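You operate a simulated robot arm through the tools that you are given. There is no shell and no other tool. Be economical: measure what you need, move in short steps, check, and stop when the job is done.

You are at the controls of a simulated two-armed robot. One attempt, no reset.

TASK
Carry the milk pot onto the pot mat, then ladle twice into the orange cup.
Fine: pot lid on the work table meanwhile and back on after; ladle back; spill nothing. Set down upright: ladle.

Only the result counts: the job must be done as asked and must still hold three seconds after the hand-in. Knocking over, shifting, dropping, spilling or breaking anything else fails it. A push-on lid holds only when it is set on centred and level and pressed home; a screw cap is set on level and turned clockwise until tight.

THE ROBOT
Two 7-joint arms with two-finger parallel grippers on one trunk, on a base that drives. Base frame: it is fixed to the floor where the robot stands at the start and does not move with it; the origin is under the middle of the robot, x ahead of it, y to its left, z up. Readings come in m, rad, newtons and seconds.
The left shoulder is at the start at [0.07, 0.134, 1.201], the right one opposite. With the tool pointing down near the work surface each hand reaches from about 0.1 to 0.64 m from the robot's upright axis, wherever it stands, measured 20 degrees to its own side. Places, roughly: ladle (19x8x22 cm) [0.7, 0, 0.8]; milk pot (25x18x11 cm) [0.5, 0.1, 0.8]; pot lid (18x18x4 cm) [0.5, 0.1, 0.9]; pot mat [0.5, -0.2, 0.8]; work table [0.6, 0.1, 0.8]. Payload 1.57 kg a hand.
The tool frame of a hand sits at the grasp point between the pads (the TCP): z along the fingers, y along the line on which they close. The tips reach 0.03 m beyond it. Largest opening 0.08 m; finger width 0.017, thickness 0.012; the body of the gripper, 0.04 by 0.082 m, starts 0.08 m behind the TCP.
Orientation is told as [roll, pitch, yaw] about the base's x, y, z axes, in that order, counted from this pose: with the fingers straight down and closing along the base's y, the tool's x points along the base's -x, its y along +y and its z along -z.

THE INTERFACE
- The arms move only by the tool move_arm. It takes "left_motion", "right_motion" or both (then of equal length, played together; a hand with none holds still); each is one flat list of numbers, 6 for each row, row after row: the shift along the tool's x, y, z in m, then the turn, a rotation vector about the tool's x, y, z in rad. In form: [x, y, z, rx, ry, rz, x, y, z, rx, ry, rz, ...]. A call has 1 to 20 rows; each row shifts and turns the commanded pose from where the row before left it, along the tool's axes as they then stand. "left_grip" and "right_grip" are, for a hand that has rows, the closure in counts, from 0 (fully open) to 255 (shut), set as the call begins (left out, the last holds). Each row takes 0.2 s and may step no farther than 0.05 m and 0.15 rad from the row before; otherwise, or with a gripper value out of range, the whole call is refused. Where a pose cannot be reached the arm comes as near as it can. A force on the tool above 40 N (or 10 N above the force at the start of the call, whichever is more), or a blocked arm, ends the call early, and 0.2 s more pass. The fingers move at their own pace (about 0.153 m/s each) and stop on an object; they squeeze with about 43 N. The grip force told is the motor's: it shows also when the fingers shut on nothing. Time passes only in rows, and 0.2 s behind the last, so rows that do not move let the fingers close. It gives the time, the measured TCP pose, the force on the tool (base axes), the opening and the grip force at its end, in the units of the frame above (readings bear some noise), with the torque about the TCP (base axes, N m) and any sound that the robot's microphone picked up, and new pictures: "show" is both (left out), scene, wrist or none (wrist: the cameras of the hands that moved).
- Cameras (640 x 400 px; columns grow to the right, rows downward): "scene" is now at [0.1225, 0.0278, 1.4189]; the picture's right is [0.30, -0.95, -0.00], its down [-0.66, -0.21, -0.72] and it looks along [0.69, 0.22, -0.69] (base axes); focal length 214 px, centre (320, 200). "left" rides on the left gripper at [0.072, 0.007, -0.122] in its tool frame; the picture's right is [-0.09, 1.00, 0.00], its down [-0.84, -0.08, -0.54] and it looks along [-0.54, -0.05, 0.84] (tool axes); focal length 238 px, centre (320, 200). "right" rides on the right gripper at [0.072, -0.007, -0.122] in its tool frame; the picture's right is [0.09, 1.00, 0.00], its down [-0.84, 0.08, -0.54] and it looks along [-0.54, 0.05, 0.84] (tool axes); focal length 238 px, centre (320, 200). There is no depth. A picture from a camera that has moved, and an enlarged one, comes with that camera's place and axes in the base frame and with its lens. The place of the scene camera against the robot may be out by one fixed shift of up to 0.012 m in any direction.
- raise_lower(by): slides the trunk up (or, below 0, down) by that many m; the arms and the scene camera ride with it, the base frame stays. It gives what a move gives, with no picture.
- drive_base(legs): drives the robot by 1 to 6 legs, each [ahead, left, turn to the left] in m, m and rad, along the robot's own axes; the way and the turn of a leg run together, so that a leg with both is an arc; at most 1.5 m and 3.142 rad a leg. The arms and the cameras ride along, it lands a little off, and it stops where it bumps. It gives what a move gives, and a new picture of the scene camera.
- pan_tilt(pan, tilt): turns the head with the scene camera to pan (to the left, within 1.501 rad either way) and tilt (down, from -0.506 to 1.204), counted from straight ahead of the robot. It gives what a move gives, and a new picture of the scene camera.
- enlarge(camera, box): a new picture of the part [left, top, right, bottom] of that camera's present view, enlarged. The clock stands still meanwhile.
- hand_in(): hands the job in; it is judged then, once.

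Go step by step. Nothing tells you exact positions but the pictures and the camera data: compare them with the known pose of the tool, close in by small moves and look again before you grip or let go. The budget is 120 turns and 260 pictures, counting those below and the enlarged ones. Unless the task says otherwise, let go and move clear before handing in.

The tools are called as name(argument=value, ...) on one line, values as JSON. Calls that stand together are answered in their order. move_arm: Moves the arms, as the interface text tells. Its arguments: {"type":"object","properties":{"left_motion":{"type":"array","items":{"type":"number"}},"left_grip":{"type":"number"},"right_motion":{"type":"array","items":{"type":"number"}},"right_grip":{"type":"number"},"show":{"type":"string","enum":["both","scene","wrist","none"]}},"required":[]} The other tools are called the same way: raise_lower (by) slides the trunk up or down; drive_base (legs) drives the base; pan_tilt (pan, tilt) turns the head that bears the scene camera; enlarge (camera, box) takes an enlarged picture of a part of a camera's view; hand_in () hands the job in.

At the start:

```text
time: 0.0
left_eef_pos: [0.5173, 0.1904, 1.1752]
left_ee_rot: [0.001, -0.001, 0.003]
left_contact_force: [0.4, 0.0, -0.5]
left_wrist_torque: [0.02, 0.01, 0.0]
left_width: 0.0802
left_gripper_force: 0.0
right_eef_pos: [0.4386, -0.1606, 1.2153]
right_ee_rot: [0.001, 0.0, 0.0]
right_contact_force: [0.3, 0.1, -0.7]
right_wrist_torque: [0.0, 0.01, -0.02]
right_width: 0.08
right_gripper_force: 0.0
trunk travel left (down, up): [-0.775, 0.165]
robot x, y, heading: [-0.0008, 0.0007, -0.002]
head pan, tilt: [0.309, 0.761]
```

scene: 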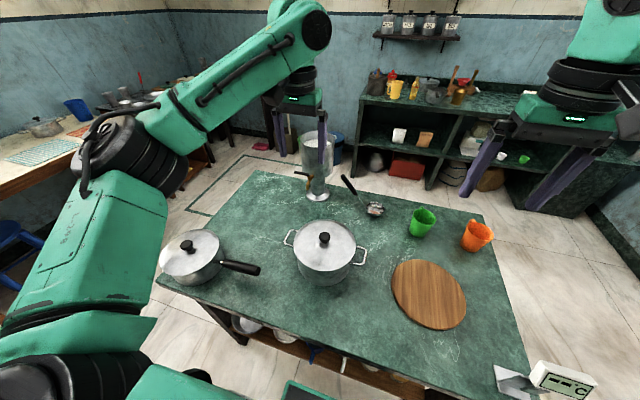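
right: 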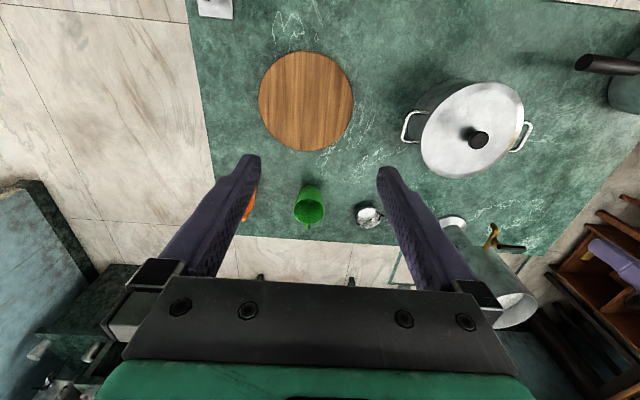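
left: 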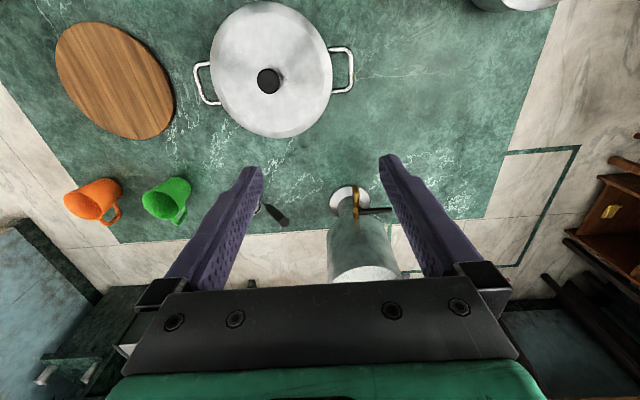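

The two-handled milk pot with its lid is in the middle, the round wooden mat to its right, and the ladle stands behind with its handle up; the orange cup is at far right. I'll take closer looks first.

enlarge(camera="scene", box=[260, 160, 420, 300])

enlarge(camera="scene", box=[370, 180, 530, 340])

enlarge(camera="right", box=[230, 20, 550, 240])

enlarge(camera="left", box=[30, 0, 370, 240])

```text
2.86 times, centred on (340, 230) of scene
camera zoom: at [0.1225, 0.0278, 1.4189], right [0.3, -0.95, 0.0], down [-0.66, -0.21, -0.72], along [0.69, 0.22, -0.69], focal length 613 px, centre (263, 114)
```

zoom: 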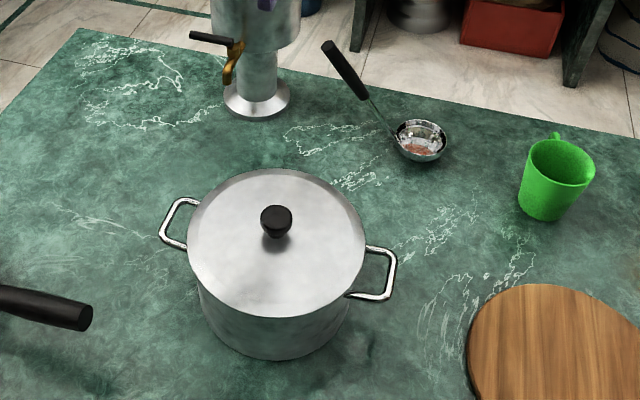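

```text
2.50 times, centred on (450, 260) of scene
camera zoom: at [0.1225, 0.0278, 1.4189], right [0.3, -0.95, 0.0], down [-0.66, -0.21, -0.72], along [0.69, 0.22, -0.69], focal length 536 px, centre (-5, 50)
```

zoom: 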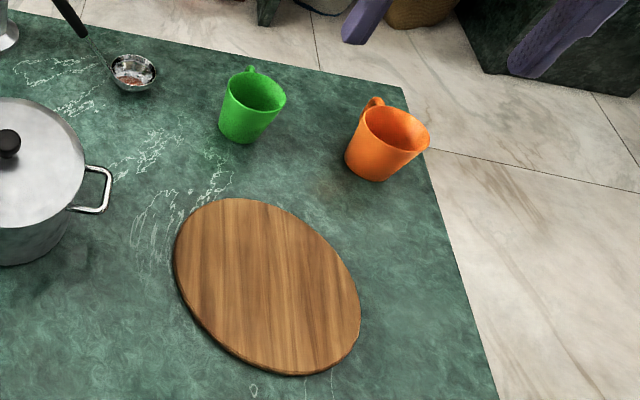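

```text
1.82 times, centred on (390, 130) of right
camera zoom: at [0.3664, -0.1668, 1.3371], right [-0.09, 1.0, 0.0], down [0.84, 0.08, 0.54], along [0.54, 0.05, -0.84], focal length 433 px, centre (193, 327)
```

zoom: 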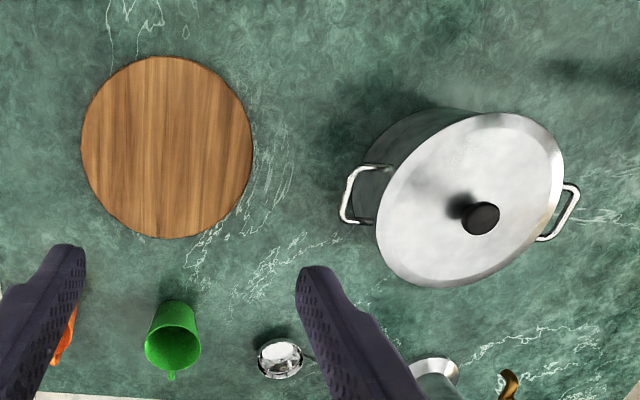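

```text
1.67 times, centred on (200, 120) of left
camera zoom: at [0.4442, 0.1995, 1.2978], right [0.09, 1.0, 0.0], down [0.84, -0.08, 0.54], along [0.54, -0.05, -0.84], focal length 397 px, centre (520, 333)
```

zoom: 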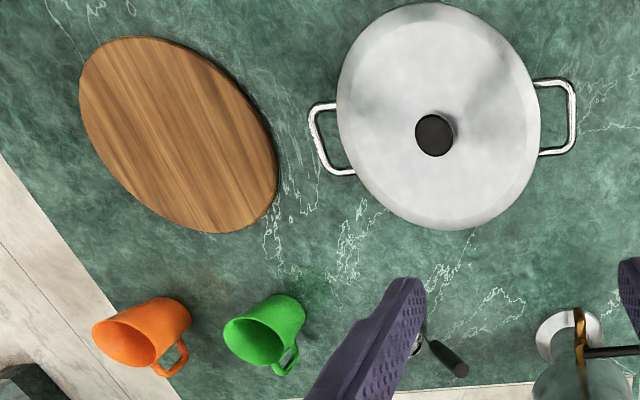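

Pot's lid knob is at about (0.478, 0.124, 0.93), the handles lie along y at y≈0.005 and 0.244, the mat centre is about (0.463, -0.187), and the ladle bowl is about (0.735, 0) with its handle leaning toward (0.65, 0.125, 1.02). I'll look down at my own base to judge how far I can drive toward the table.

pan_tilt(pan=0.0, tilt=1.2)

pan_tilt(pan=-0.5, tilt=0.7)

```text
time: 0.9
left_eef_pos: [0.5173, 0.1913, 1.1748]
left_ee_rot: [0.001, 0.001, 0.001]
left_contact_force: [-0.2, -0.7, -0.8]
left_wrist_torque: [-0.02, 0.01, -0.01]
left_width: 0.0798
left_gripper_force: 0.0
right_eef_pos: [0.4381, -0.1606, 1.2162]
right_ee_rot: [0.001, 0.0, 0.0]
right_contact_force: [0.6, 0.4, -0.2]
right_wrist_torque: [-0.01, 0.01, 0.01]
right_width: 0.0801
right_gripper_force: 0.1
trunk travel left (down, up): [-0.775, 0.165]
robot x, y, heading: [0.0001, -0.0013, 0.006]
head pan, tilt: [0.0, 1.201]
camera scene: at [0.0998, 0.0029, 1.388], right [0.0, -1.0, 0.0], down [-0.93, 0.0, -0.36], along [0.36, 0.0, -0.93], focal length 214 px, centre (320, 200)
```

scene: 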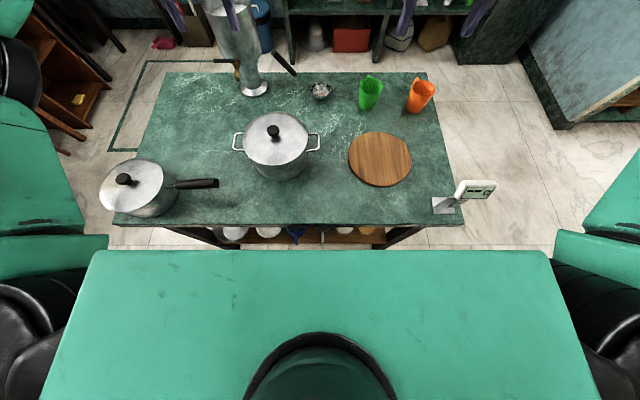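

```text
time: 1.8
left_eef_pos: [0.5159, 0.1911, 1.1754]
left_ee_rot: [0.001, 0.0, 0.002]
left_contact_force: [-0.3, -0.4, -0.4]
left_wrist_torque: [0.0, -0.01, 0.0]
left_width: 0.0798
left_gripper_force: 0.0
right_eef_pos: [0.4379, -0.1605, 1.2151]
right_ee_rot: [0.001, 0.0, 0.001]
right_contact_force: [-0.3, -1.1, 0.2]
right_wrist_torque: [-0.01, 0.0, 0.01]
right_width: 0.0802
right_gripper_force: 0.1
trunk travel left (down, up): [-0.775, 0.165]
robot x, y, heading: [-0.0023, -0.0049, -0.002]
head pan, tilt: [-0.499, 0.7]
camera scene: at [0.1184, -0.0377, 1.4239], right [-0.48, -0.88, 0.0], down [-0.57, 0.31, -0.76], along [0.67, -0.37, -0.64], focal length 214 px, centre (320, 200)
```

scene: 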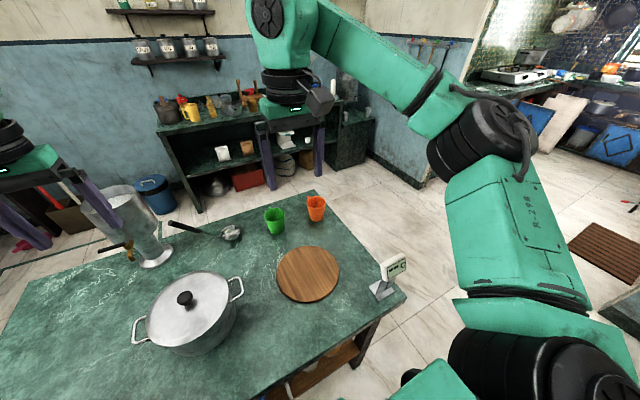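

The base is hidden by the chest, so I'll begin with the pot: both hands go above its two handles (bars along x at y≈0.008 and 0.240, z≈0.887) with the fingers part closed.

move_arm(left_motion=[0.0067, 0.0083, 0.0325, 0, 0, 0, 0.0067, 0.0083, 0.0325, 0, 0, 0, 0.0067, 0.0083, 0.0325, 0, 0, 0, 0.0067, 0.0083, 0.0325, 0, 0, 0, 0.0067, 0.0083, 0.0325, 0, 0, 0, 0.0067, 0.0083, 0.0325, 0, 0, 0], right_motion=[-0.0065, 0.0283, 0.0393, 0, 0, 0, -0.0065, 0.0283, 0.0393, 0, 0, 0, -0.0065, 0.0283, 0.0393, 0, 0, 0, -0.0065, 0.0283, 0.0393, 0, 0, 0, -0.0065, 0.0283, 0.0393, 0, 0, 0, -0.0065, 0.0283, 0.0393, 0, 0, 0], left_grip=172, right_grip=172)

```text
time: 3.2
left_eef_pos: [0.475, 0.2419, 0.9798]
left_ee_rot: [-0.003, -0.001, 0.002]
left_contact_force: [0.1, 0.1, 0.1]
left_wrist_torque: [-0.02, 0.0, -0.01]
left_width: 0.0261
left_gripper_force: 0.1
right_eef_pos: [0.4769, 0.009, 0.98]
right_ee_rot: [0.002, -0.001, 0.001]
right_contact_force: [0.8, 0.5, -0.2]
right_wrist_torque: [-0.02, 0.02, 0.03]
right_width: 0.0261
right_gripper_force: 0.1
trunk travel left (down, up): [-0.775, 0.165]
robot x, y, heading: [-0.0007, -0.0025, 0.001]
head pan, tilt: [-0.499, 0.7]
camera scene: at [0.1192, -0.0356, 1.424], right [-0.48, -0.88, 0.0], down [-0.57, 0.31, -0.77], along [0.67, -0.37, -0.64], focal length 214 px, centre (320, 200)
camera right: at [0.4058, 0.0047, 1.1008], right [-0.09, 1.0, 0.0], down [0.84, 0.08, 0.54], along [0.54, 0.05, -0.84], focal length 238 px, centre (320, 200)
camera left: at [0.4031, 0.2503, 1.1017], right [0.09, 1.0, 0.0], down [0.84, -0.08, 0.54], along [0.54, -0.05, -0.84], focal length 238 px, centre (320, 200)
```

scene: 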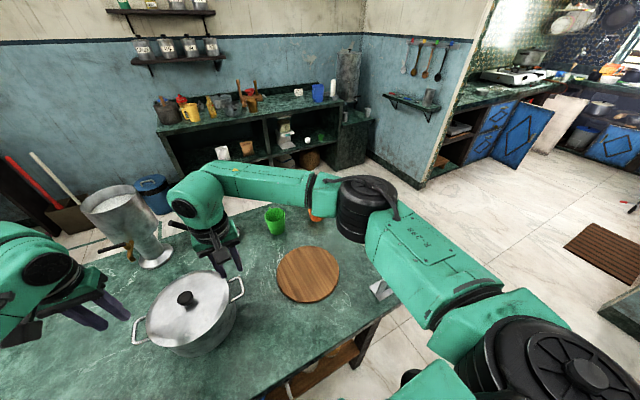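
right: 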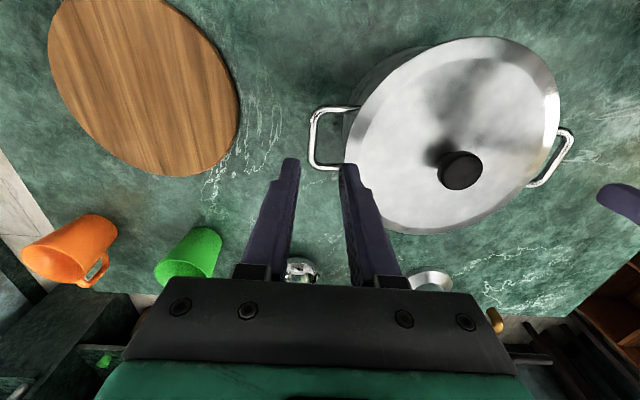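
left: 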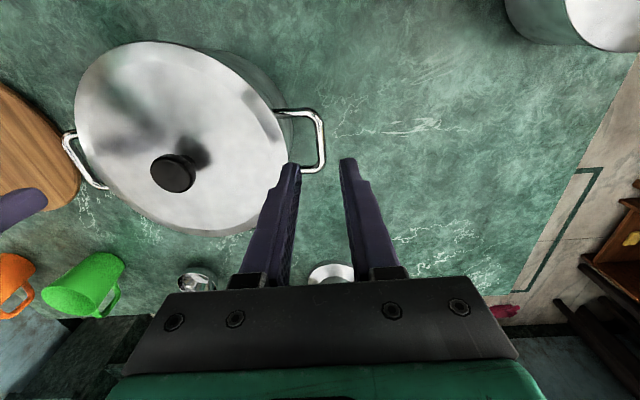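

Bars measured at y≈0.0055 (right) and 0.2435 (left), x≈0.476. I'll correct slightly and lower part way to check.

move_arm(left_motion=[0, 0.0015, 0.025, 0, 0, 0, 0, 0, 0.025, 0, 0, 0], right_motion=[0, -0.0035, 0.025, 0, 0, 0, 0, 0, 0.025, 0, 0, 0], show="wrist")

```text
time: 3.8
left_eef_pos: [0.4776, 0.243, 0.9288]
left_ee_rot: [-0.001, 0.0, 0.003]
left_contact_force: [0.5, -0.7, 0.5]
left_wrist_torque: [0.02, -0.03, 0.02]
left_width: 0.0259
left_gripper_force: 0.1
right_eef_pos: [0.4765, 0.005, 0.9305]
right_ee_rot: [-0.001, -0.001, 0.0]
right_contact_force: [0.3, 0.0, 0.4]
right_wrist_torque: [0.0, -0.01, 0.02]
right_width: 0.0258
right_gripper_force: 0.2
trunk travel left (down, up): [-0.775, 0.165]
robot x, y, heading: [-0.002, -0.0037, 0.005]
head pan, tilt: [-0.499, 0.7]
camera right: at [0.4058, -0.0013, 1.0511], right [-0.09, 1.0, 0.0], down [0.84, 0.08, 0.54], along [0.54, 0.05, -0.84], focal length 238 px, centre (320, 200)
camera left: at [0.404, 0.2514, 1.052], right [0.09, 1.0, 0.0], down [0.84, -0.08, 0.54], along [0.54, -0.05, -0.84], focal length 238 px, centre (320, 200)
```

right: 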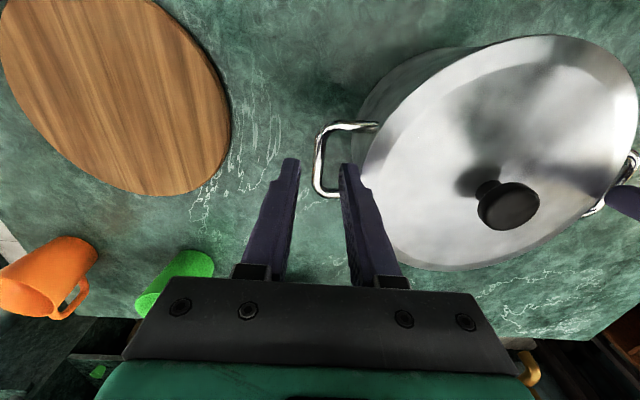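
left: 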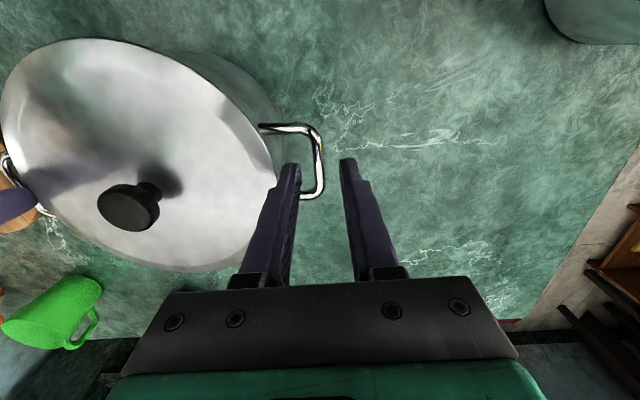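

Fingers straddle both bars and clear the lid. I'll lower to bar height and close both.

move_arm(left_motion=[0, 0.0005, 0.021, 0, 0, 0, 0, 0, 0.02, 0, 0, 0], right_motion=[0, 0.0005, 0.021, 0, 0, 0, 0, 0, 0.021, 0, 0, 0], show="wrist")

move_arm(left_motion=[0, 0, 0, 0, 0, 0, 0, 0, 0, 0, 0, 0, 0, 0, 0, 0, 0, 0], right_motion=[0, 0, 0, 0, 0, 0, 0, 0, 0, 0, 0, 0, 0, 0, 0, 0, 0, 0], left_grip=255, right_grip=255, show="wrist")

```text
time: 4.4
left_eef_pos: [0.4771, 0.243, 0.8888]
left_ee_rot: [0.0, 0.003, 0.003]
left_contact_force: [0.8, -0.2, 0.4]
left_wrist_torque: [0.01, 0.0, -0.01]
left_width: 0.0257
left_gripper_force: 0.1
right_eef_pos: [0.4789, 0.0047, 0.8858]
right_ee_rot: [0.001, -0.003, 0.001]
right_contact_force: [-0.7, -0.6, 0.3]
right_wrist_torque: [0.0, 0.01, 0.01]
right_width: 0.0259
right_gripper_force: 0.2
trunk travel left (down, up): [-0.775, 0.165]
robot x, y, heading: [0.0003, -0.0009, -0.002]
head pan, tilt: [-0.499, 0.7]
camera right: at [0.4066, -0.0015, 1.0082], right [-0.09, 1.0, 0.0], down [0.84, 0.08, 0.54], along [0.54, 0.05, -0.84], focal length 238 px, centre (320, 200)
camera left: at [0.4047, 0.2506, 1.0117], right [0.09, 1.0, 0.0], down [0.84, -0.08, 0.54], along [0.54, -0.05, -0.84], focal length 238 px, centre (320, 200)
```

right: 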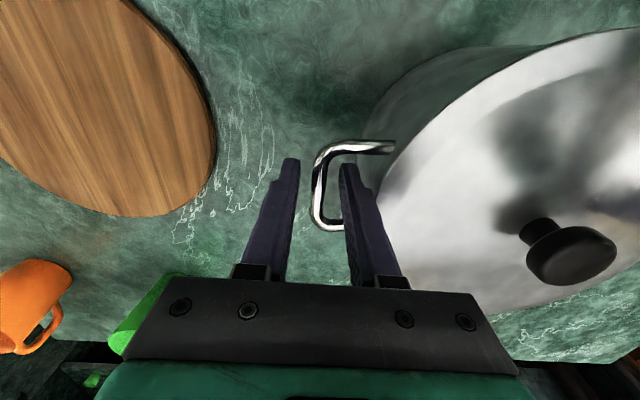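
left: 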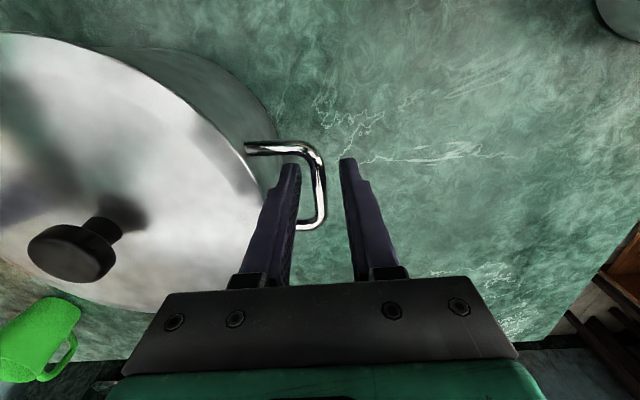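

```text
time: 5.2
left_eef_pos: [0.4762, 0.2423, 0.8891]
left_ee_rot: [0.0, 0.003, 0.002]
left_contact_force: [-0.8, 3.2, -1.0]
left_wrist_torque: [0.0, -0.26, -0.1]
left_width: 0.0089
left_gripper_force: 27.6
right_eef_pos: [0.478, 0.0039, 0.8863]
right_ee_rot: [-0.001, 0.0, -0.004]
right_contact_force: [0.7, -5.0, 0.6]
right_wrist_torque: [-0.01, -0.61, -0.01]
right_width: 0.0087
right_gripper_force: 27.7
trunk travel left (down, up): [-0.775, 0.165]
robot x, y, heading: [0.0022, 0.0035, 0.001]
head pan, tilt: [-0.499, 0.7]
camera right: at [0.406, -0.002, 1.0084], right [-0.09, 1.0, 0.0], down [0.84, 0.08, 0.54], along [0.54, 0.05, -0.84], focal length 238 px, centre (320, 200)
camera left: at [0.4041, 0.2504, 1.0121], right [0.09, 1.0, 0.0], down [0.84, -0.08, 0.54], along [0.54, -0.05, -0.84], focal length 238 px, centre (320, 200)
```

right: 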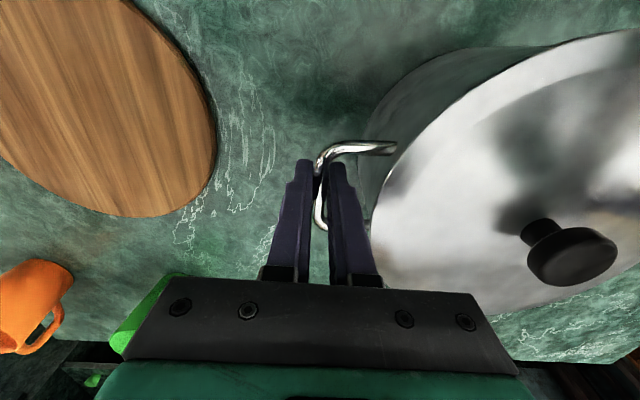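
left: 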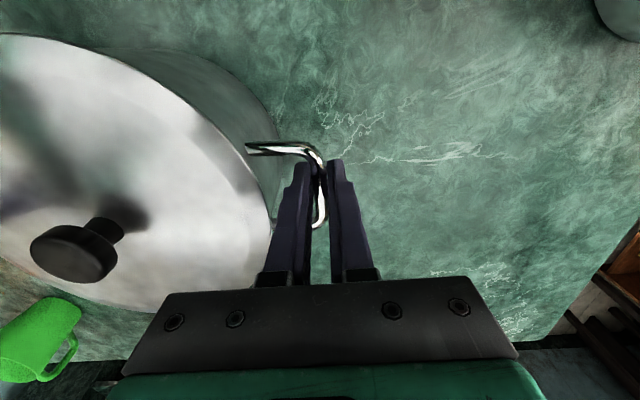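

Both bars are gripped (9 mm). I'll lift slowly by 5 cm.

move_arm(left_motion=[0, 0, -0.008, 0, 0, 0, 0, 0, -0.014, 0, 0, 0, 0, 0, -0.014, 0, 0, 0, 0, 0, -0.014, 0, 0, 0, 0, 0, -0.008, 0, 0, 0], right_motion=[0, 0, -0.008, 0, 0, 0, 0, 0, -0.014, 0, 0, 0, 0, 0, -0.014, 0, 0, 0, 0, 0, -0.014, 0, 0, 0, 0, 0, -0.008, 0, 0, 0])

```text
time: 6.4
left_eef_pos: [0.4789, 0.2435, 0.9452]
left_ee_rot: [0.0, 0.003, 0.001]
left_contact_force: [0.5, 11.7, -8.6]
left_wrist_torque: [0.09, 0.22, -0.01]
left_width: 0.0088
left_gripper_force: 28.3
right_eef_pos: [0.4801, 0.0054, 0.9449]
right_ee_rot: [-0.002, 0.0, -0.003]
right_contact_force: [-0.8, -12.6, -7.6]
right_wrist_torque: [-0.01, -0.2, 0.09]
right_width: 0.0086
right_gripper_force: 27.1
trunk travel left (down, up): [-0.775, 0.165]
robot x, y, heading: [-0.0012, 0.0025, 0.002]
head pan, tilt: [-0.499, 0.7]
camera scene: at [0.1208, -0.0372, 1.4237], right [-0.48, -0.88, 0.0], down [-0.57, 0.31, -0.76], along [0.67, -0.37, -0.65], focal length 214 px, centre (320, 200)
camera right: at [0.408, -0.0001, 1.0661], right [-0.09, 1.0, 0.0], down [0.84, 0.08, 0.54], along [0.54, 0.05, -0.84], focal length 238 px, centre (320, 200)
camera left: at [0.4051, 0.252, 1.0695], right [0.09, 1.0, 0.0], down [0.84, -0.08, 0.54], along [0.54, -0.05, -0.84], focal length 238 px, centre (320, 200)
```

scene: 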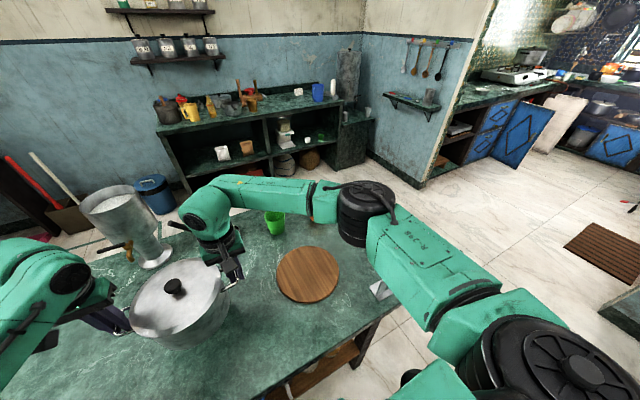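
right: 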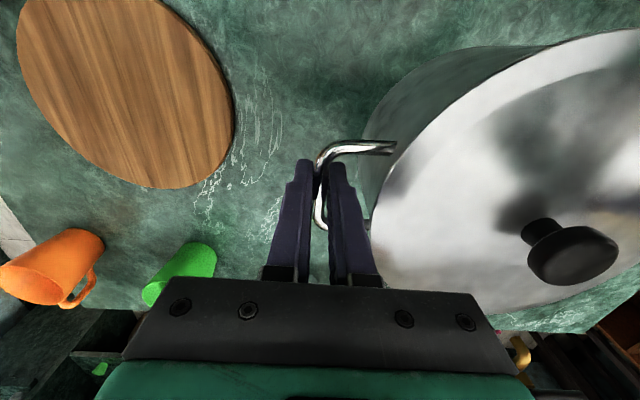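
left: 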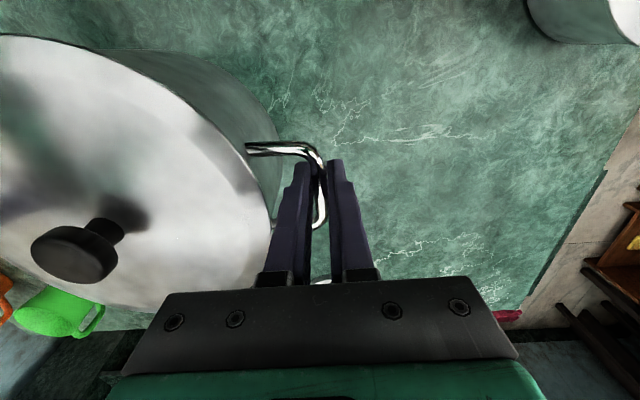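

The pot is off the table, level, with about 16 N shared between both hands. The mat centre works out at (0.473, -0.1885), so I'll carry it slowly by -0.314 in y and -0.005 in x.

move_arm(left_motion=[0, -0.005, 0, 0, 0, 0, 0, -0.01, 0, 0, 0, 0, 0, -0.015, 0, 0, 0, 0, 0, -0.0182, 0, 0, 0, 0, 0, -0.0182, 0, 0, 0, 0, 0.001, -0.0182, 0, 0, 0, 0, 0.001, -0.0182, 0, 0, 0, 0, 0.001, -0.0182, 0, 0, 0, 0, 0.001, -0.0182, 0, 0, 0, 0, 0.001, -0.0182, 0, 0, 0, 0, 0, -0.0182, 0, 0, 0, 0, 0, -0.0182, 0, 0, 0, 0, 0, -0.0182, 0, 0, 0, 0, 0, -0.0182, 0, 0, 0, 0, 0, -0.0182, 0, 0, 0, 0, 0, -0.0182, 0, 0, 0, 0, 0, -0.0182, 0, 0, 0, 0, 0, -0.015, 0, 0, 0, 0, 0, -0.01, 0, 0, 0, 0, 0, -0.005, 0, 0, 0, 0], right_motion=[0, -0.005, 0, 0, 0, 0, 0, -0.01, 0, 0, 0, 0, 0, -0.015, 0, 0, 0, 0, 0, -0.0182, 0, 0, 0, 0, 0, -0.0182, 0, 0, 0, 0, 0.001, -0.0182, 0, 0, 0, 0, 0.001, -0.0182, 0, 0, 0, 0, 0.001, -0.0182, 0, 0, 0, 0, 0.001, -0.0182, 0, 0, 0, 0, 0.001, -0.0182, 0, 0, 0, 0, 0, -0.0182, 0, 0, 0, 0, 0, -0.0182, 0, 0, 0, 0, 0, -0.0182, 0, 0, 0, 0, 0, -0.0182, 0, 0, 0, 0, 0, -0.0182, 0, 0, 0, 0, 0, -0.0182, 0, 0, 0, 0, 0, -0.0182, 0, 0, 0, 0, 0, -0.015, 0, 0, 0, 0, 0, -0.01, 0, 0, 0, 0, 0, -0.005, 0, 0, 0, 0])

```text
time: 10.6
left_eef_pos: [0.4724, -0.0729, 0.9459]
left_ee_rot: [0.005, 0.003, 0.004]
left_contact_force: [-1.8, 24.8, -7.4]
left_wrist_torque: [0.14, 0.47, -0.09]
left_width: 0.0087
left_gripper_force: 27.9
right_eef_pos: [0.4747, -0.3101, 0.9435]
right_ee_rot: [-0.004, 0.0, -0.002]
right_contact_force: [0.4, -25.8, -7.0]
right_wrist_torque: [-0.02, -0.4, 0.03]
right_width: 0.0085
right_gripper_force: 27.2
trunk travel left (down, up): [-0.775, 0.165]
robot x, y, heading: [0.0008, -0.0002, 0.004]
head pan, tilt: [-0.499, 0.7]
camera scene: at [0.1211, -0.0395, 1.4236], right [-0.48, -0.88, 0.0], down [-0.57, 0.31, -0.76], along [0.67, -0.37, -0.65], focal length 214 px, centre (320, 200)
camera right: at [0.4029, -0.3162, 1.0647], right [-0.09, 1.0, 0.0], down [0.84, 0.08, 0.54], along [0.54, 0.05, -0.84], focal length 238 px, centre (320, 200)
camera left: at [0.4011, -0.0649, 1.069], right [0.09, 1.0, 0.0], down [0.84, -0.08, 0.54], along [0.54, -0.04, -0.84], focal length 238 px, centre (320, 200)
```

scene: 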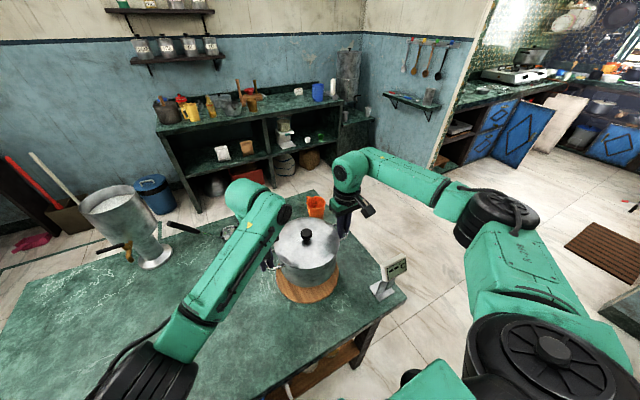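
right: 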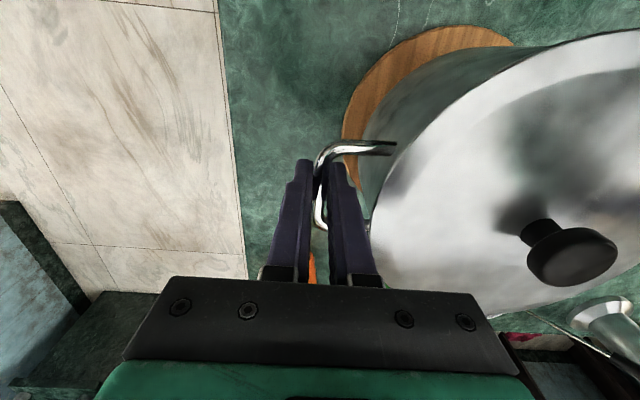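
left: 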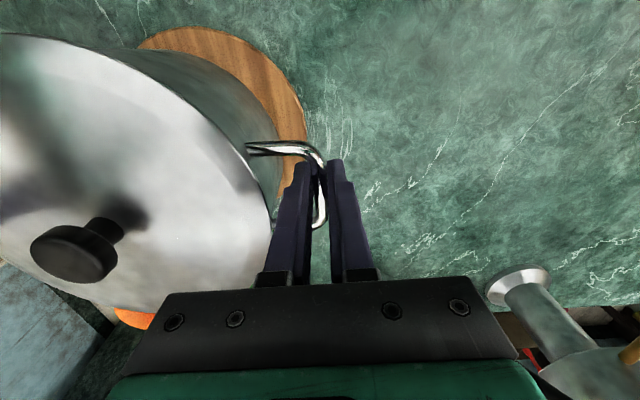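

The pot is above the mat, with mat edges showing about y -0.285 to -0.084, so I need +3 mm in y. The hands also pull apart a little, so I'll relax that and lower in small steps.

move_arm(left_motion=[0, 0.0003, 0.006, 0, 0, 0, 0, 0.0003, 0.01, 0, 0, 0, 0, 0.0003, 0.01, 0, 0, 0, 0, 0.0003, 0.006, 0, 0, 0], right_motion=[0, 0.001, 0.006, 0, 0, 0, 0, 0.0012, 0.01, 0, 0, 0, 0, 0.0012, 0.01, 0, 0, 0, 0, 0.001, 0.006, 0, 0, 0], show="wrist")

```text
time: 11.6
left_eef_pos: [0.4736, -0.0696, 0.9131]
left_ee_rot: [0.006, 0.002, 0.004]
left_contact_force: [-1.4, 27.9, -8.2]
left_wrist_torque: [0.13, -0.33, -0.28]
left_width: 0.0086
left_gripper_force: 27.3
right_eef_pos: [0.4742, -0.3073, 0.9106]
right_ee_rot: [-0.004, 0.002, -0.004]
right_contact_force: [1.7, -29.0, -7.2]
right_wrist_torque: [-0.06, 0.37, -0.1]
right_width: 0.0089
right_gripper_force: 27.5
trunk travel left (down, up): [-0.775, 0.165]
robot x, y, heading: [0.0012, -0.0011, 0.001]
head pan, tilt: [-0.499, 0.7]
camera right: at [0.4022, -0.3126, 1.0336], right [-0.09, 1.0, 0.0], down [0.84, 0.08, 0.54], along [0.54, 0.04, -0.84], focal length 238 px, centre (320, 200)
camera left: at [0.4015, -0.0618, 1.0364], right [0.09, 1.0, 0.01], down [0.84, -0.08, 0.54], along [0.54, -0.04, -0.84], focal length 238 px, centre (320, 200)
```

right: 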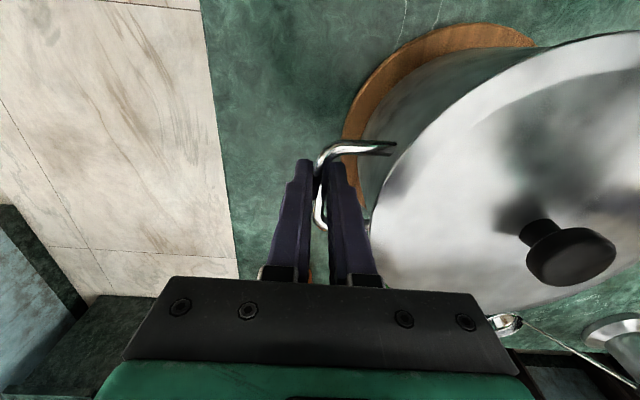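
left: 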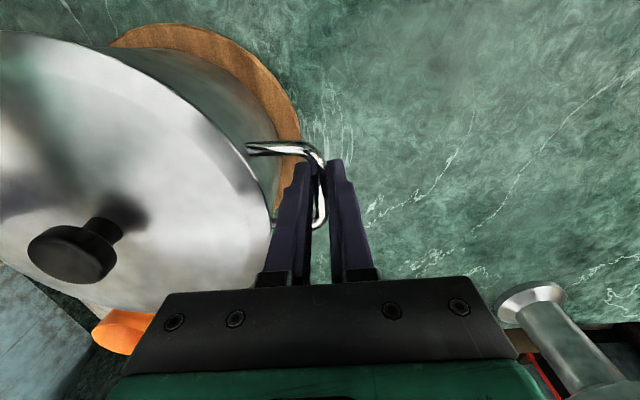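

Still level, but the hands are pulling apart at 28 N, so I'll relax them more and go on down.

move_arm(left_motion=[0, -0.002, 0, 0, 0, 0, 0, -0.002, 0.003, 0, 0, 0], right_motion=[0, 0.002, 0, 0, 0, 0, 0, 0.002, 0.003, 0, 0, 0], show="none")

```text
time: 12.1
left_eef_pos: [0.4737, -0.0705, 0.9117]
left_ee_rot: [0.013, 0.01, 0.007]
left_contact_force: [-0.9, -1.3, -7.8]
left_wrist_torque: [-0.02, -0.28, -0.38]
left_width: 0.0088
left_gripper_force: 27.4
right_eef_pos: [0.472, -0.3073, 0.9101]
right_ee_rot: [-0.012, 0.002, -0.006]
right_contact_force: [1.6, -0.9, -7.7]
right_wrist_torque: [-0.08, 0.35, -0.02]
right_width: 0.0086
right_gripper_force: 27.4
trunk travel left (down, up): [-0.775, 0.165]
robot x, y, heading: [0.0005, -0.0014, -0.003]
head pan, tilt: [-0.499, 0.7]
stopped in row 2 (left hand): the force on the tool passed its limit (the readings are from after the stop); the commanded pose is now the measured one
```

Tension is gone and the pot is held evenly. Continuing down gently.

move_arm(left_motion=[0, 0, 0.003, 0, 0, 0, 0, 0, 0.003, 0, 0, 0, 0, 0, 0.003, 0, 0, 0], right_motion=[0, 0, 0.003, 0, 0, 0, 0, 0, 0.003, 0, 0, 0, 0, 0, 0.003, 0, 0, 0], show="wrist")

```text
time: 12.9
left_eef_pos: [0.4726, -0.069, 0.904]
left_ee_rot: [0.011, 0.007, 0.007]
left_contact_force: [-1.9, -1.7, -8.0]
left_wrist_torque: [0.02, 0.17, -0.35]
left_width: 0.0087
left_gripper_force: 27.9
right_eef_pos: [0.4727, -0.3061, 0.9013]
right_ee_rot: [-0.009, 0.003, -0.007]
right_contact_force: [1.1, 1.5, -8.0]
right_wrist_torque: [0.0, -0.15, 0.04]
right_width: 0.0085
right_gripper_force: 27.4
trunk travel left (down, up): [-0.775, 0.165]
robot x, y, heading: [-0.0019, 0.0005, -0.002]
head pan, tilt: [-0.499, 0.7]
camera right: at [0.402, -0.3117, 1.023], right [-0.09, 1.0, -0.01], down [0.84, 0.08, 0.54], along [0.54, 0.04, -0.84], focal length 238 px, centre (320, 200)
camera left: at [0.4017, -0.0627, 1.0267], right [0.08, 1.0, 0.01], down [0.84, -0.08, 0.54], along [0.53, -0.04, -0.84], focal length 238 px, centre (320, 200)
```

right: 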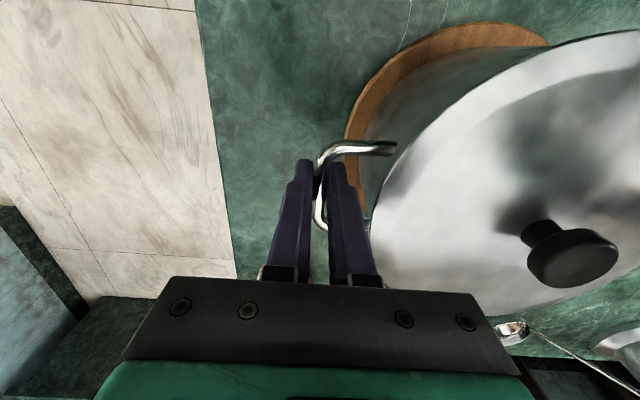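
left: 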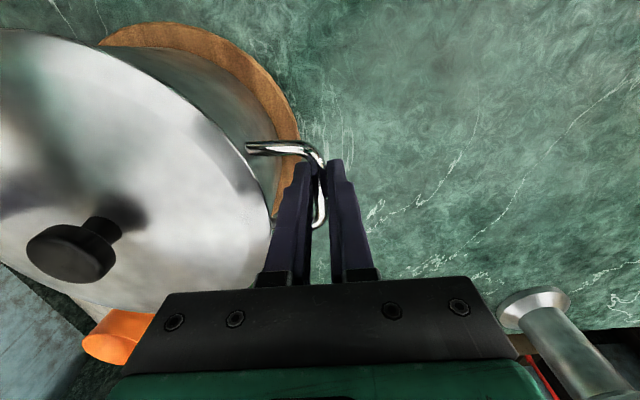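

Centring over the mat looks within a few mm. Continuing down till the weight comes off.

move_arm(left_motion=[0, 0, 0.002, 0, 0, 0, 0, 0, 0.002, 0, 0, 0, 0, 0, 0, 0, 0, 0], right_motion=[0, 0, 0.002, 0, 0, 0, 0, 0, 0.002, 0, 0, 0, 0, 0, 0, 0, 0, 0], show="none")

move_arm(left_motion=[0, 0, 0.002, 0, 0, 0, 0, 0, 0.002, 0, 0, 0, 0, 0, 0, 0, 0, 0], right_motion=[0, 0, 0.002, 0, 0, 0, 0, 0, 0.002, 0, 0, 0, 0, 0, 0, 0, 0, 0], show="none")

```text
time: 13.7
left_eef_pos: [0.4739, -0.0706, 0.8998]
left_ee_rot: [0.011, 0.006, 0.008]
left_contact_force: [-1.4, -6.2, -7.1]
left_wrist_torque: [-0.02, -0.01, -0.35]
left_width: 0.0087
left_gripper_force: 27.6
right_eef_pos: [0.4733, -0.307, 0.8978]
right_ee_rot: [-0.01, 0.002, -0.008]
right_contact_force: [1.6, 5.9, -7.9]
right_wrist_torque: [0.05, -0.08, 0.02]
right_width: 0.0087
right_gripper_force: 27.5
trunk travel left (down, up): [-0.775, 0.165]
robot x, y, heading: [0.0027, -0.0024, 0.001]
head pan, tilt: [-0.499, 0.7]
```

```text
time: 14.5
left_eef_pos: [0.4732, -0.0694, 0.8991]
left_ee_rot: [0.008, 0.0, 0.007]
left_contact_force: [3.4, -7.9, 13.9]
left_wrist_torque: [-0.03, 0.41, -0.39]
left_width: 0.0088
left_gripper_force: 27.4
right_eef_pos: [0.4724, -0.3073, 0.8959]
right_ee_rot: [-0.012, -0.003, -0.009]
right_contact_force: [6.3, 2.2, 8.2]
right_wrist_torque: [-0.02, 0.14, -0.03]
right_width: 0.0086
right_gripper_force: 27.4
trunk travel left (down, up): [-0.775, 0.165]
robot x, y, heading: [-0.002, 0.0007, 0.002]
head pan, tilt: [-0.499, 0.7]
```

The pot has landed on the mat. I'll ease the push and open the fingers to the partial opening.

move_arm(left_motion=[0, 0, -0.0015, 0, 0, 0], right_motion=[0, 0, -0.0015, 0, 0, 0], show="none")

move_arm(left_motion=[0, 0, 0, 0, 0, 0, 0, 0, 0, 0, 0, 0], right_motion=[0, 0, 0, 0, 0, 0, 0, 0, 0, 0, 0, 0], left_grip=172, right_grip=172, show="wrist")

```text
time: 14.9
left_eef_pos: [0.4724, -0.0694, 0.8993]
left_ee_rot: [0.01, 0.003, 0.007]
left_contact_force: [2.0, -5.1, 9.8]
left_wrist_torque: [-0.04, -0.61, -0.47]
left_width: 0.0086
left_gripper_force: 27.5
right_eef_pos: [0.4715, -0.308, 0.8972]
right_ee_rot: [-0.011, -0.004, -0.01]
right_contact_force: [6.7, -0.7, 6.9]
right_wrist_torque: [0.02, -0.32, -0.08]
right_width: 0.0087
right_gripper_force: 27.8
trunk travel left (down, up): [-0.775, 0.165]
robot x, y, heading: [-0.001, 0.0005, -0.0]
head pan, tilt: [-0.499, 0.7]
```

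```text
time: 15.5
left_eef_pos: [0.4726, -0.0682, 0.8977]
left_ee_rot: [0.012, 0.003, 0.008]
left_contact_force: [0.0, 0.4, 0.6]
left_wrist_torque: [0.0, 0.04, 0.04]
left_width: 0.026
left_gripper_force: 0.1
right_eef_pos: [0.471, -0.3069, 0.8963]
right_ee_rot: [-0.012, -0.001, -0.006]
right_contact_force: [0.1, -0.4, -0.1]
right_wrist_torque: [0.02, 0.03, -0.01]
right_width: 0.026
right_gripper_force: 0.0
trunk travel left (down, up): [-0.775, 0.165]
robot x, y, heading: [-0.0008, -0.0017, -0.0]
head pan, tilt: [-0.499, 0.7]
camera right: at [0.3993, -0.3109, 1.018], right [-0.09, 1.0, -0.01], down [0.84, 0.08, 0.54], along [0.54, 0.04, -0.84], focal length 238 px, centre (320, 200)
camera left: at [0.4003, -0.0621, 1.0217], right [0.08, 1.0, 0.01], down [0.84, -0.08, 0.54], along [0.54, -0.04, -0.84], focal length 238 px, centre (320, 200)
```

right: 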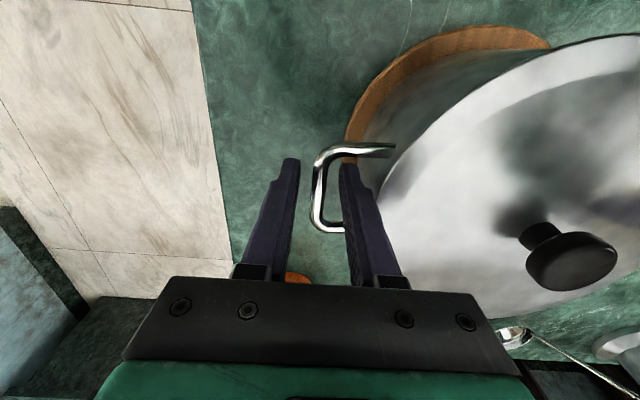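
left: 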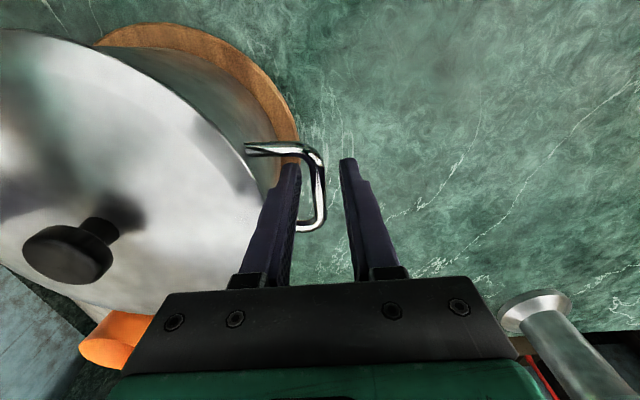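

Both released. I'll rise straight up with both hands, then swing the right hand out to the right.

move_arm(left_motion=[0, 0, -0.02, 0, 0, 0, 0, 0, -0.03, 0, 0, 0, 0, 0, -0.04, 0, 0, 0, 0, 0, -0.04, -0.01, 0, -0.008], right_motion=[0, 0, -0.02, 0, 0, 0, 0, 0, -0.03, 0, 0, 0, 0, 0, -0.04, 0, 0, 0, 0, 0, -0.04, 0.01, 0, 0.008], show="none")

move_arm(left_motion=[0, 0, 0, 0, 0, 0, 0, 0, 0, 0, 0, 0, 0, 0, 0, 0, 0, 0, 0, 0, 0, 0, 0, 0], right_motion=[0.02, -0.03, -0.02, 0, 0, 0, 0.02, -0.035, -0.02, 0, 0, 0, 0.02, -0.035, -0.02, 0, 0, 0, 0.02, -0.035, -0.02, 0, 0, 0], left_grip=0, right_grip=0)

```text
time: 16.5
left_eef_pos: [0.4719, -0.0679, 1.0302]
left_ee_rot: [0.021, 0.004, 0.016]
left_contact_force: [1.0, 1.0, 0.2]
left_wrist_torque: [0.02, -0.01, -0.02]
left_width: 0.0261
left_gripper_force: 0.0
right_eef_pos: [0.4698, -0.3044, 1.0277]
right_ee_rot: [-0.023, 0.001, -0.016]
right_contact_force: [-0.6, -0.5, -0.8]
right_wrist_torque: [0.0, -0.04, 0.0]
right_width: 0.0259
right_gripper_force: 0.0
trunk travel left (down, up): [-0.775, 0.165]
robot x, y, heading: [-0.0016, -0.0002, 0.003]
head pan, tilt: [-0.499, 0.7]
```

```text
time: 17.5
left_eef_pos: [0.4706, -0.0684, 1.0313]
left_ee_rot: [0.02, 0.0, 0.015]
left_contact_force: [0.0, -0.3, 0.0]
left_wrist_torque: [-0.03, -0.04, 0.05]
left_width: 0.0801
left_gripper_force: 0.0
right_eef_pos: [0.3909, -0.3861, 1.1023]
right_ee_rot: [-0.022, -0.003, -0.018]
right_contact_force: [-0.8, -0.7, 0.0]
right_wrist_torque: [-0.02, -0.06, 0.01]
right_width: 0.08
right_gripper_force: 0.0
right hand out of reach, approached as far as the arm can: row 3, 4
trunk travel left (down, up): [-0.775, 0.165]
robot x, y, heading: [-0.0006, 0.0008, -0.002]
head pan, tilt: [-0.499, 0.7]
camera scene: at [0.1147, -0.0383, 1.4243], right [-0.48, -0.88, 0.0], down [-0.56, 0.31, -0.77], along [0.67, -0.37, -0.64], focal length 214 px, centre (320, 200)
camera right: at [0.3192, -0.3871, 1.2237], right [-0.07, 1.0, -0.02], down [0.84, 0.07, 0.54], along [0.54, 0.02, -0.84], focal length 238 px, centre (320, 200)
camera left: at [0.3979, -0.0639, 1.1539], right [0.08, 1.0, 0.02], down [0.84, -0.08, 0.54], along [0.54, -0.02, -0.84], focal length 238 px, centre (320, 200)
```

scene: 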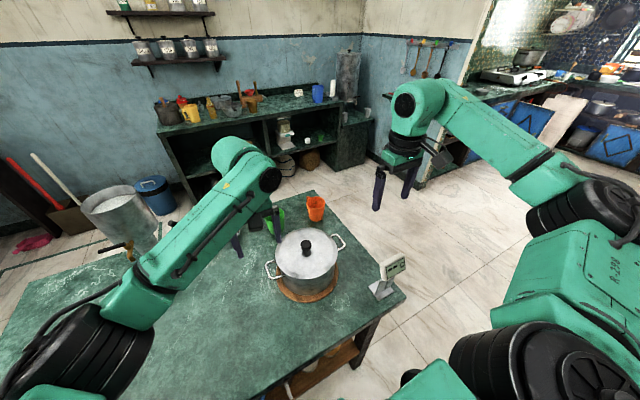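
right: 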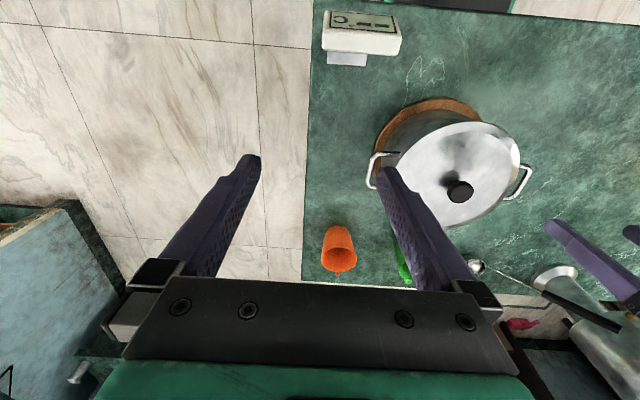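
left: 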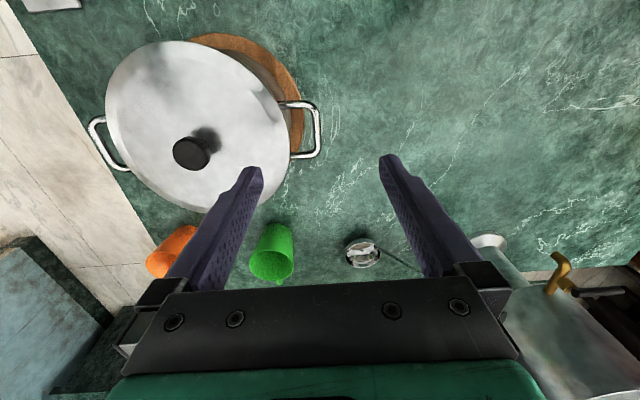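

The pot stands on the mat with the lid knob at about (0.472, -0.187, 0.94). The left hand goes above the knob, with its small tilt corrected.

move_arm(left_motion=[0, -0.03, 0.005, 0.02, 0, 0.015, 0, -0.03, 0.005, 0, 0, 0, 0, -0.03, 0.005, 0, 0, 0, -0.0014, -0.029, 0.005, 0, 0, 0], show="wrist")

```text
time: 18.5
left_eef_pos: [0.4736, -0.157, 1.0145]
left_ee_rot: [-0.002, 0.005, 0.002]
left_contact_force: [-0.2, -0.7, -0.1]
left_wrist_torque: [0.04, 0.02, 0.03]
left_width: 0.08
left_gripper_force: 0.0
left hand out of reach, approached as far as the arm can: row 4
right_eef_pos: [0.3953, -0.3832, 1.1018]
right_ee_rot: [-0.024, 0.0, -0.019]
right_contact_force: [0.0, 0.4, -0.2]
right_wrist_torque: [-0.02, -0.02, 0.0]
right_width: 0.0799
right_gripper_force: 0.0
trunk travel left (down, up): [-0.775, 0.165]
robot x, y, heading: [0.0038, -0.0019, 0.003]
head pan, tilt: [-0.499, 0.7]
camera left: at [0.401, -0.1496, 1.1372], right [0.09, 1.0, 0.0], down [0.84, -0.07, 0.54], along [0.54, -0.05, -0.84], focal length 238 px, centre (320, 200)
```

left: 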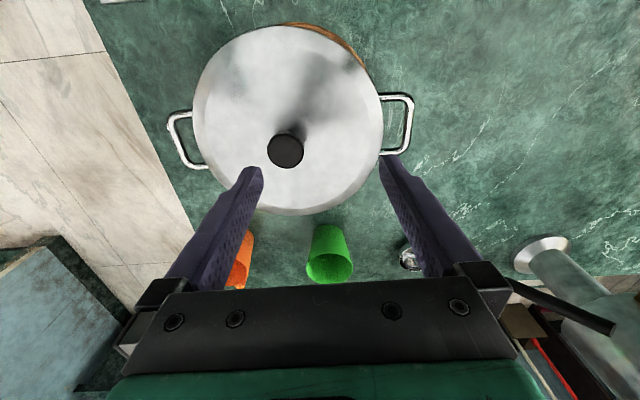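

The left hand is at the end of its reach across, so I'll shift the base a little to the right and try a small step forward too. First I move the left hand back up and clear.

move_arm(left_motion=[0, 0.03, -0.03, 0, 0, 0, 0, 0.03, -0.03, 0, 0, 0, 0, 0.03, -0.03, 0, 0, 0], right_motion=[0, 0.02, -0.02, 0, 0, 0, 0, 0.02, -0.02, -0.022, 0, -0.018, 0, 0.02, -0.02, 0, 0, 0], show="none")

drive_base(legs=[[0.03, 0, 0]])

```text
time: 19.3
left_eef_pos: [0.4726, -0.0678, 1.1048]
left_ee_rot: [-0.001, 0.001, 0.0]
left_contact_force: [0.4, 0.4, 1.6]
left_wrist_torque: [-0.03, -0.04, -0.04]
left_width: 0.0799
left_gripper_force: 0.0
right_eef_pos: [0.3932, -0.3206, 1.1585]
right_ee_rot: [0.0, -0.001, 0.004]
right_contact_force: [-0.1, 0.3, -0.1]
right_wrist_torque: [-0.03, -0.05, 0.01]
right_width: 0.08
right_gripper_force: 0.0
trunk travel left (down, up): [-0.775, 0.165]
robot x, y, heading: [0.0005, 0.0014, -0.0]
head pan, tilt: [-0.499, 0.7]
```

```text
time: 20.1
left_eef_pos: [0.4972, -0.0698, 1.1059]
left_ee_rot: [-0.001, -0.001, -0.002]
left_contact_force: [-0.3, -0.4, 0.2]
left_wrist_torque: [-0.01, -0.05, -0.01]
left_width: 0.08
left_gripper_force: 0.2
right_eef_pos: [0.4175, -0.3236, 1.16]
right_ee_rot: [0.0, -0.005, 0.002]
right_contact_force: [-0.2, 0.4, 0.7]
right_wrist_torque: [0.0, -0.08, -0.01]
right_width: 0.08
right_gripper_force: 0.1
trunk travel left (down, up): [-0.775, 0.165]
robot x, y, heading: [0.0301, -0.0016, 0.001]
head pan, tilt: [-0.499, 0.7]
camera scene: at [0.1406, -0.0382, 1.4247], right [-0.48, -0.88, 0.0], down [-0.56, 0.31, -0.77], along [0.67, -0.37, -0.64], focal length 214 px, centre (320, 200)
```

scene: 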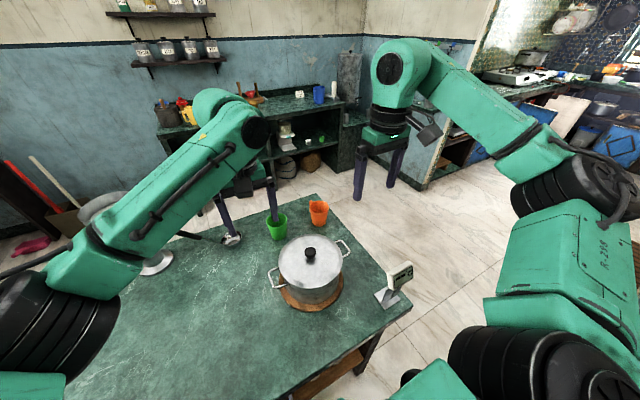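

That worked without a bump. Another small step ahead and to the right.

drive_base(legs=[[0.03, -0.05, 0]])

```text
time: 21.1
left_eef_pos: [0.5286, -0.1153, 1.1045]
left_ee_rot: [-0.006, 0.001, 0.0]
left_contact_force: [-0.5, -0.1, -0.9]
left_wrist_torque: [-0.07, 0.02, 0.01]
left_width: 0.0802
left_gripper_force: 0.1
right_eef_pos: [0.4505, -0.3666, 1.1609]
right_ee_rot: [-0.004, -0.002, 0.002]
right_contact_force: [-0.6, -0.1, 0.6]
right_wrist_torque: [-0.03, -0.06, 0.04]
right_width: 0.0798
right_gripper_force: 0.0
trunk travel left (down, up): [-0.775, 0.165]
robot x, y, heading: [0.0584, -0.0511, -0.001]
head pan, tilt: [-0.499, 0.7]
camera scene: at [0.1745, -0.0815, 1.4245], right [-0.48, -0.88, 0.0], down [-0.56, 0.3, -0.77], along [0.67, -0.37, -0.64], focal length 214 px, centre (320, 200)
```

scene: 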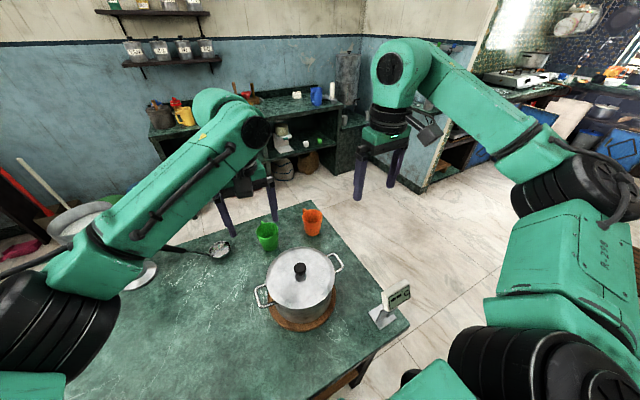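

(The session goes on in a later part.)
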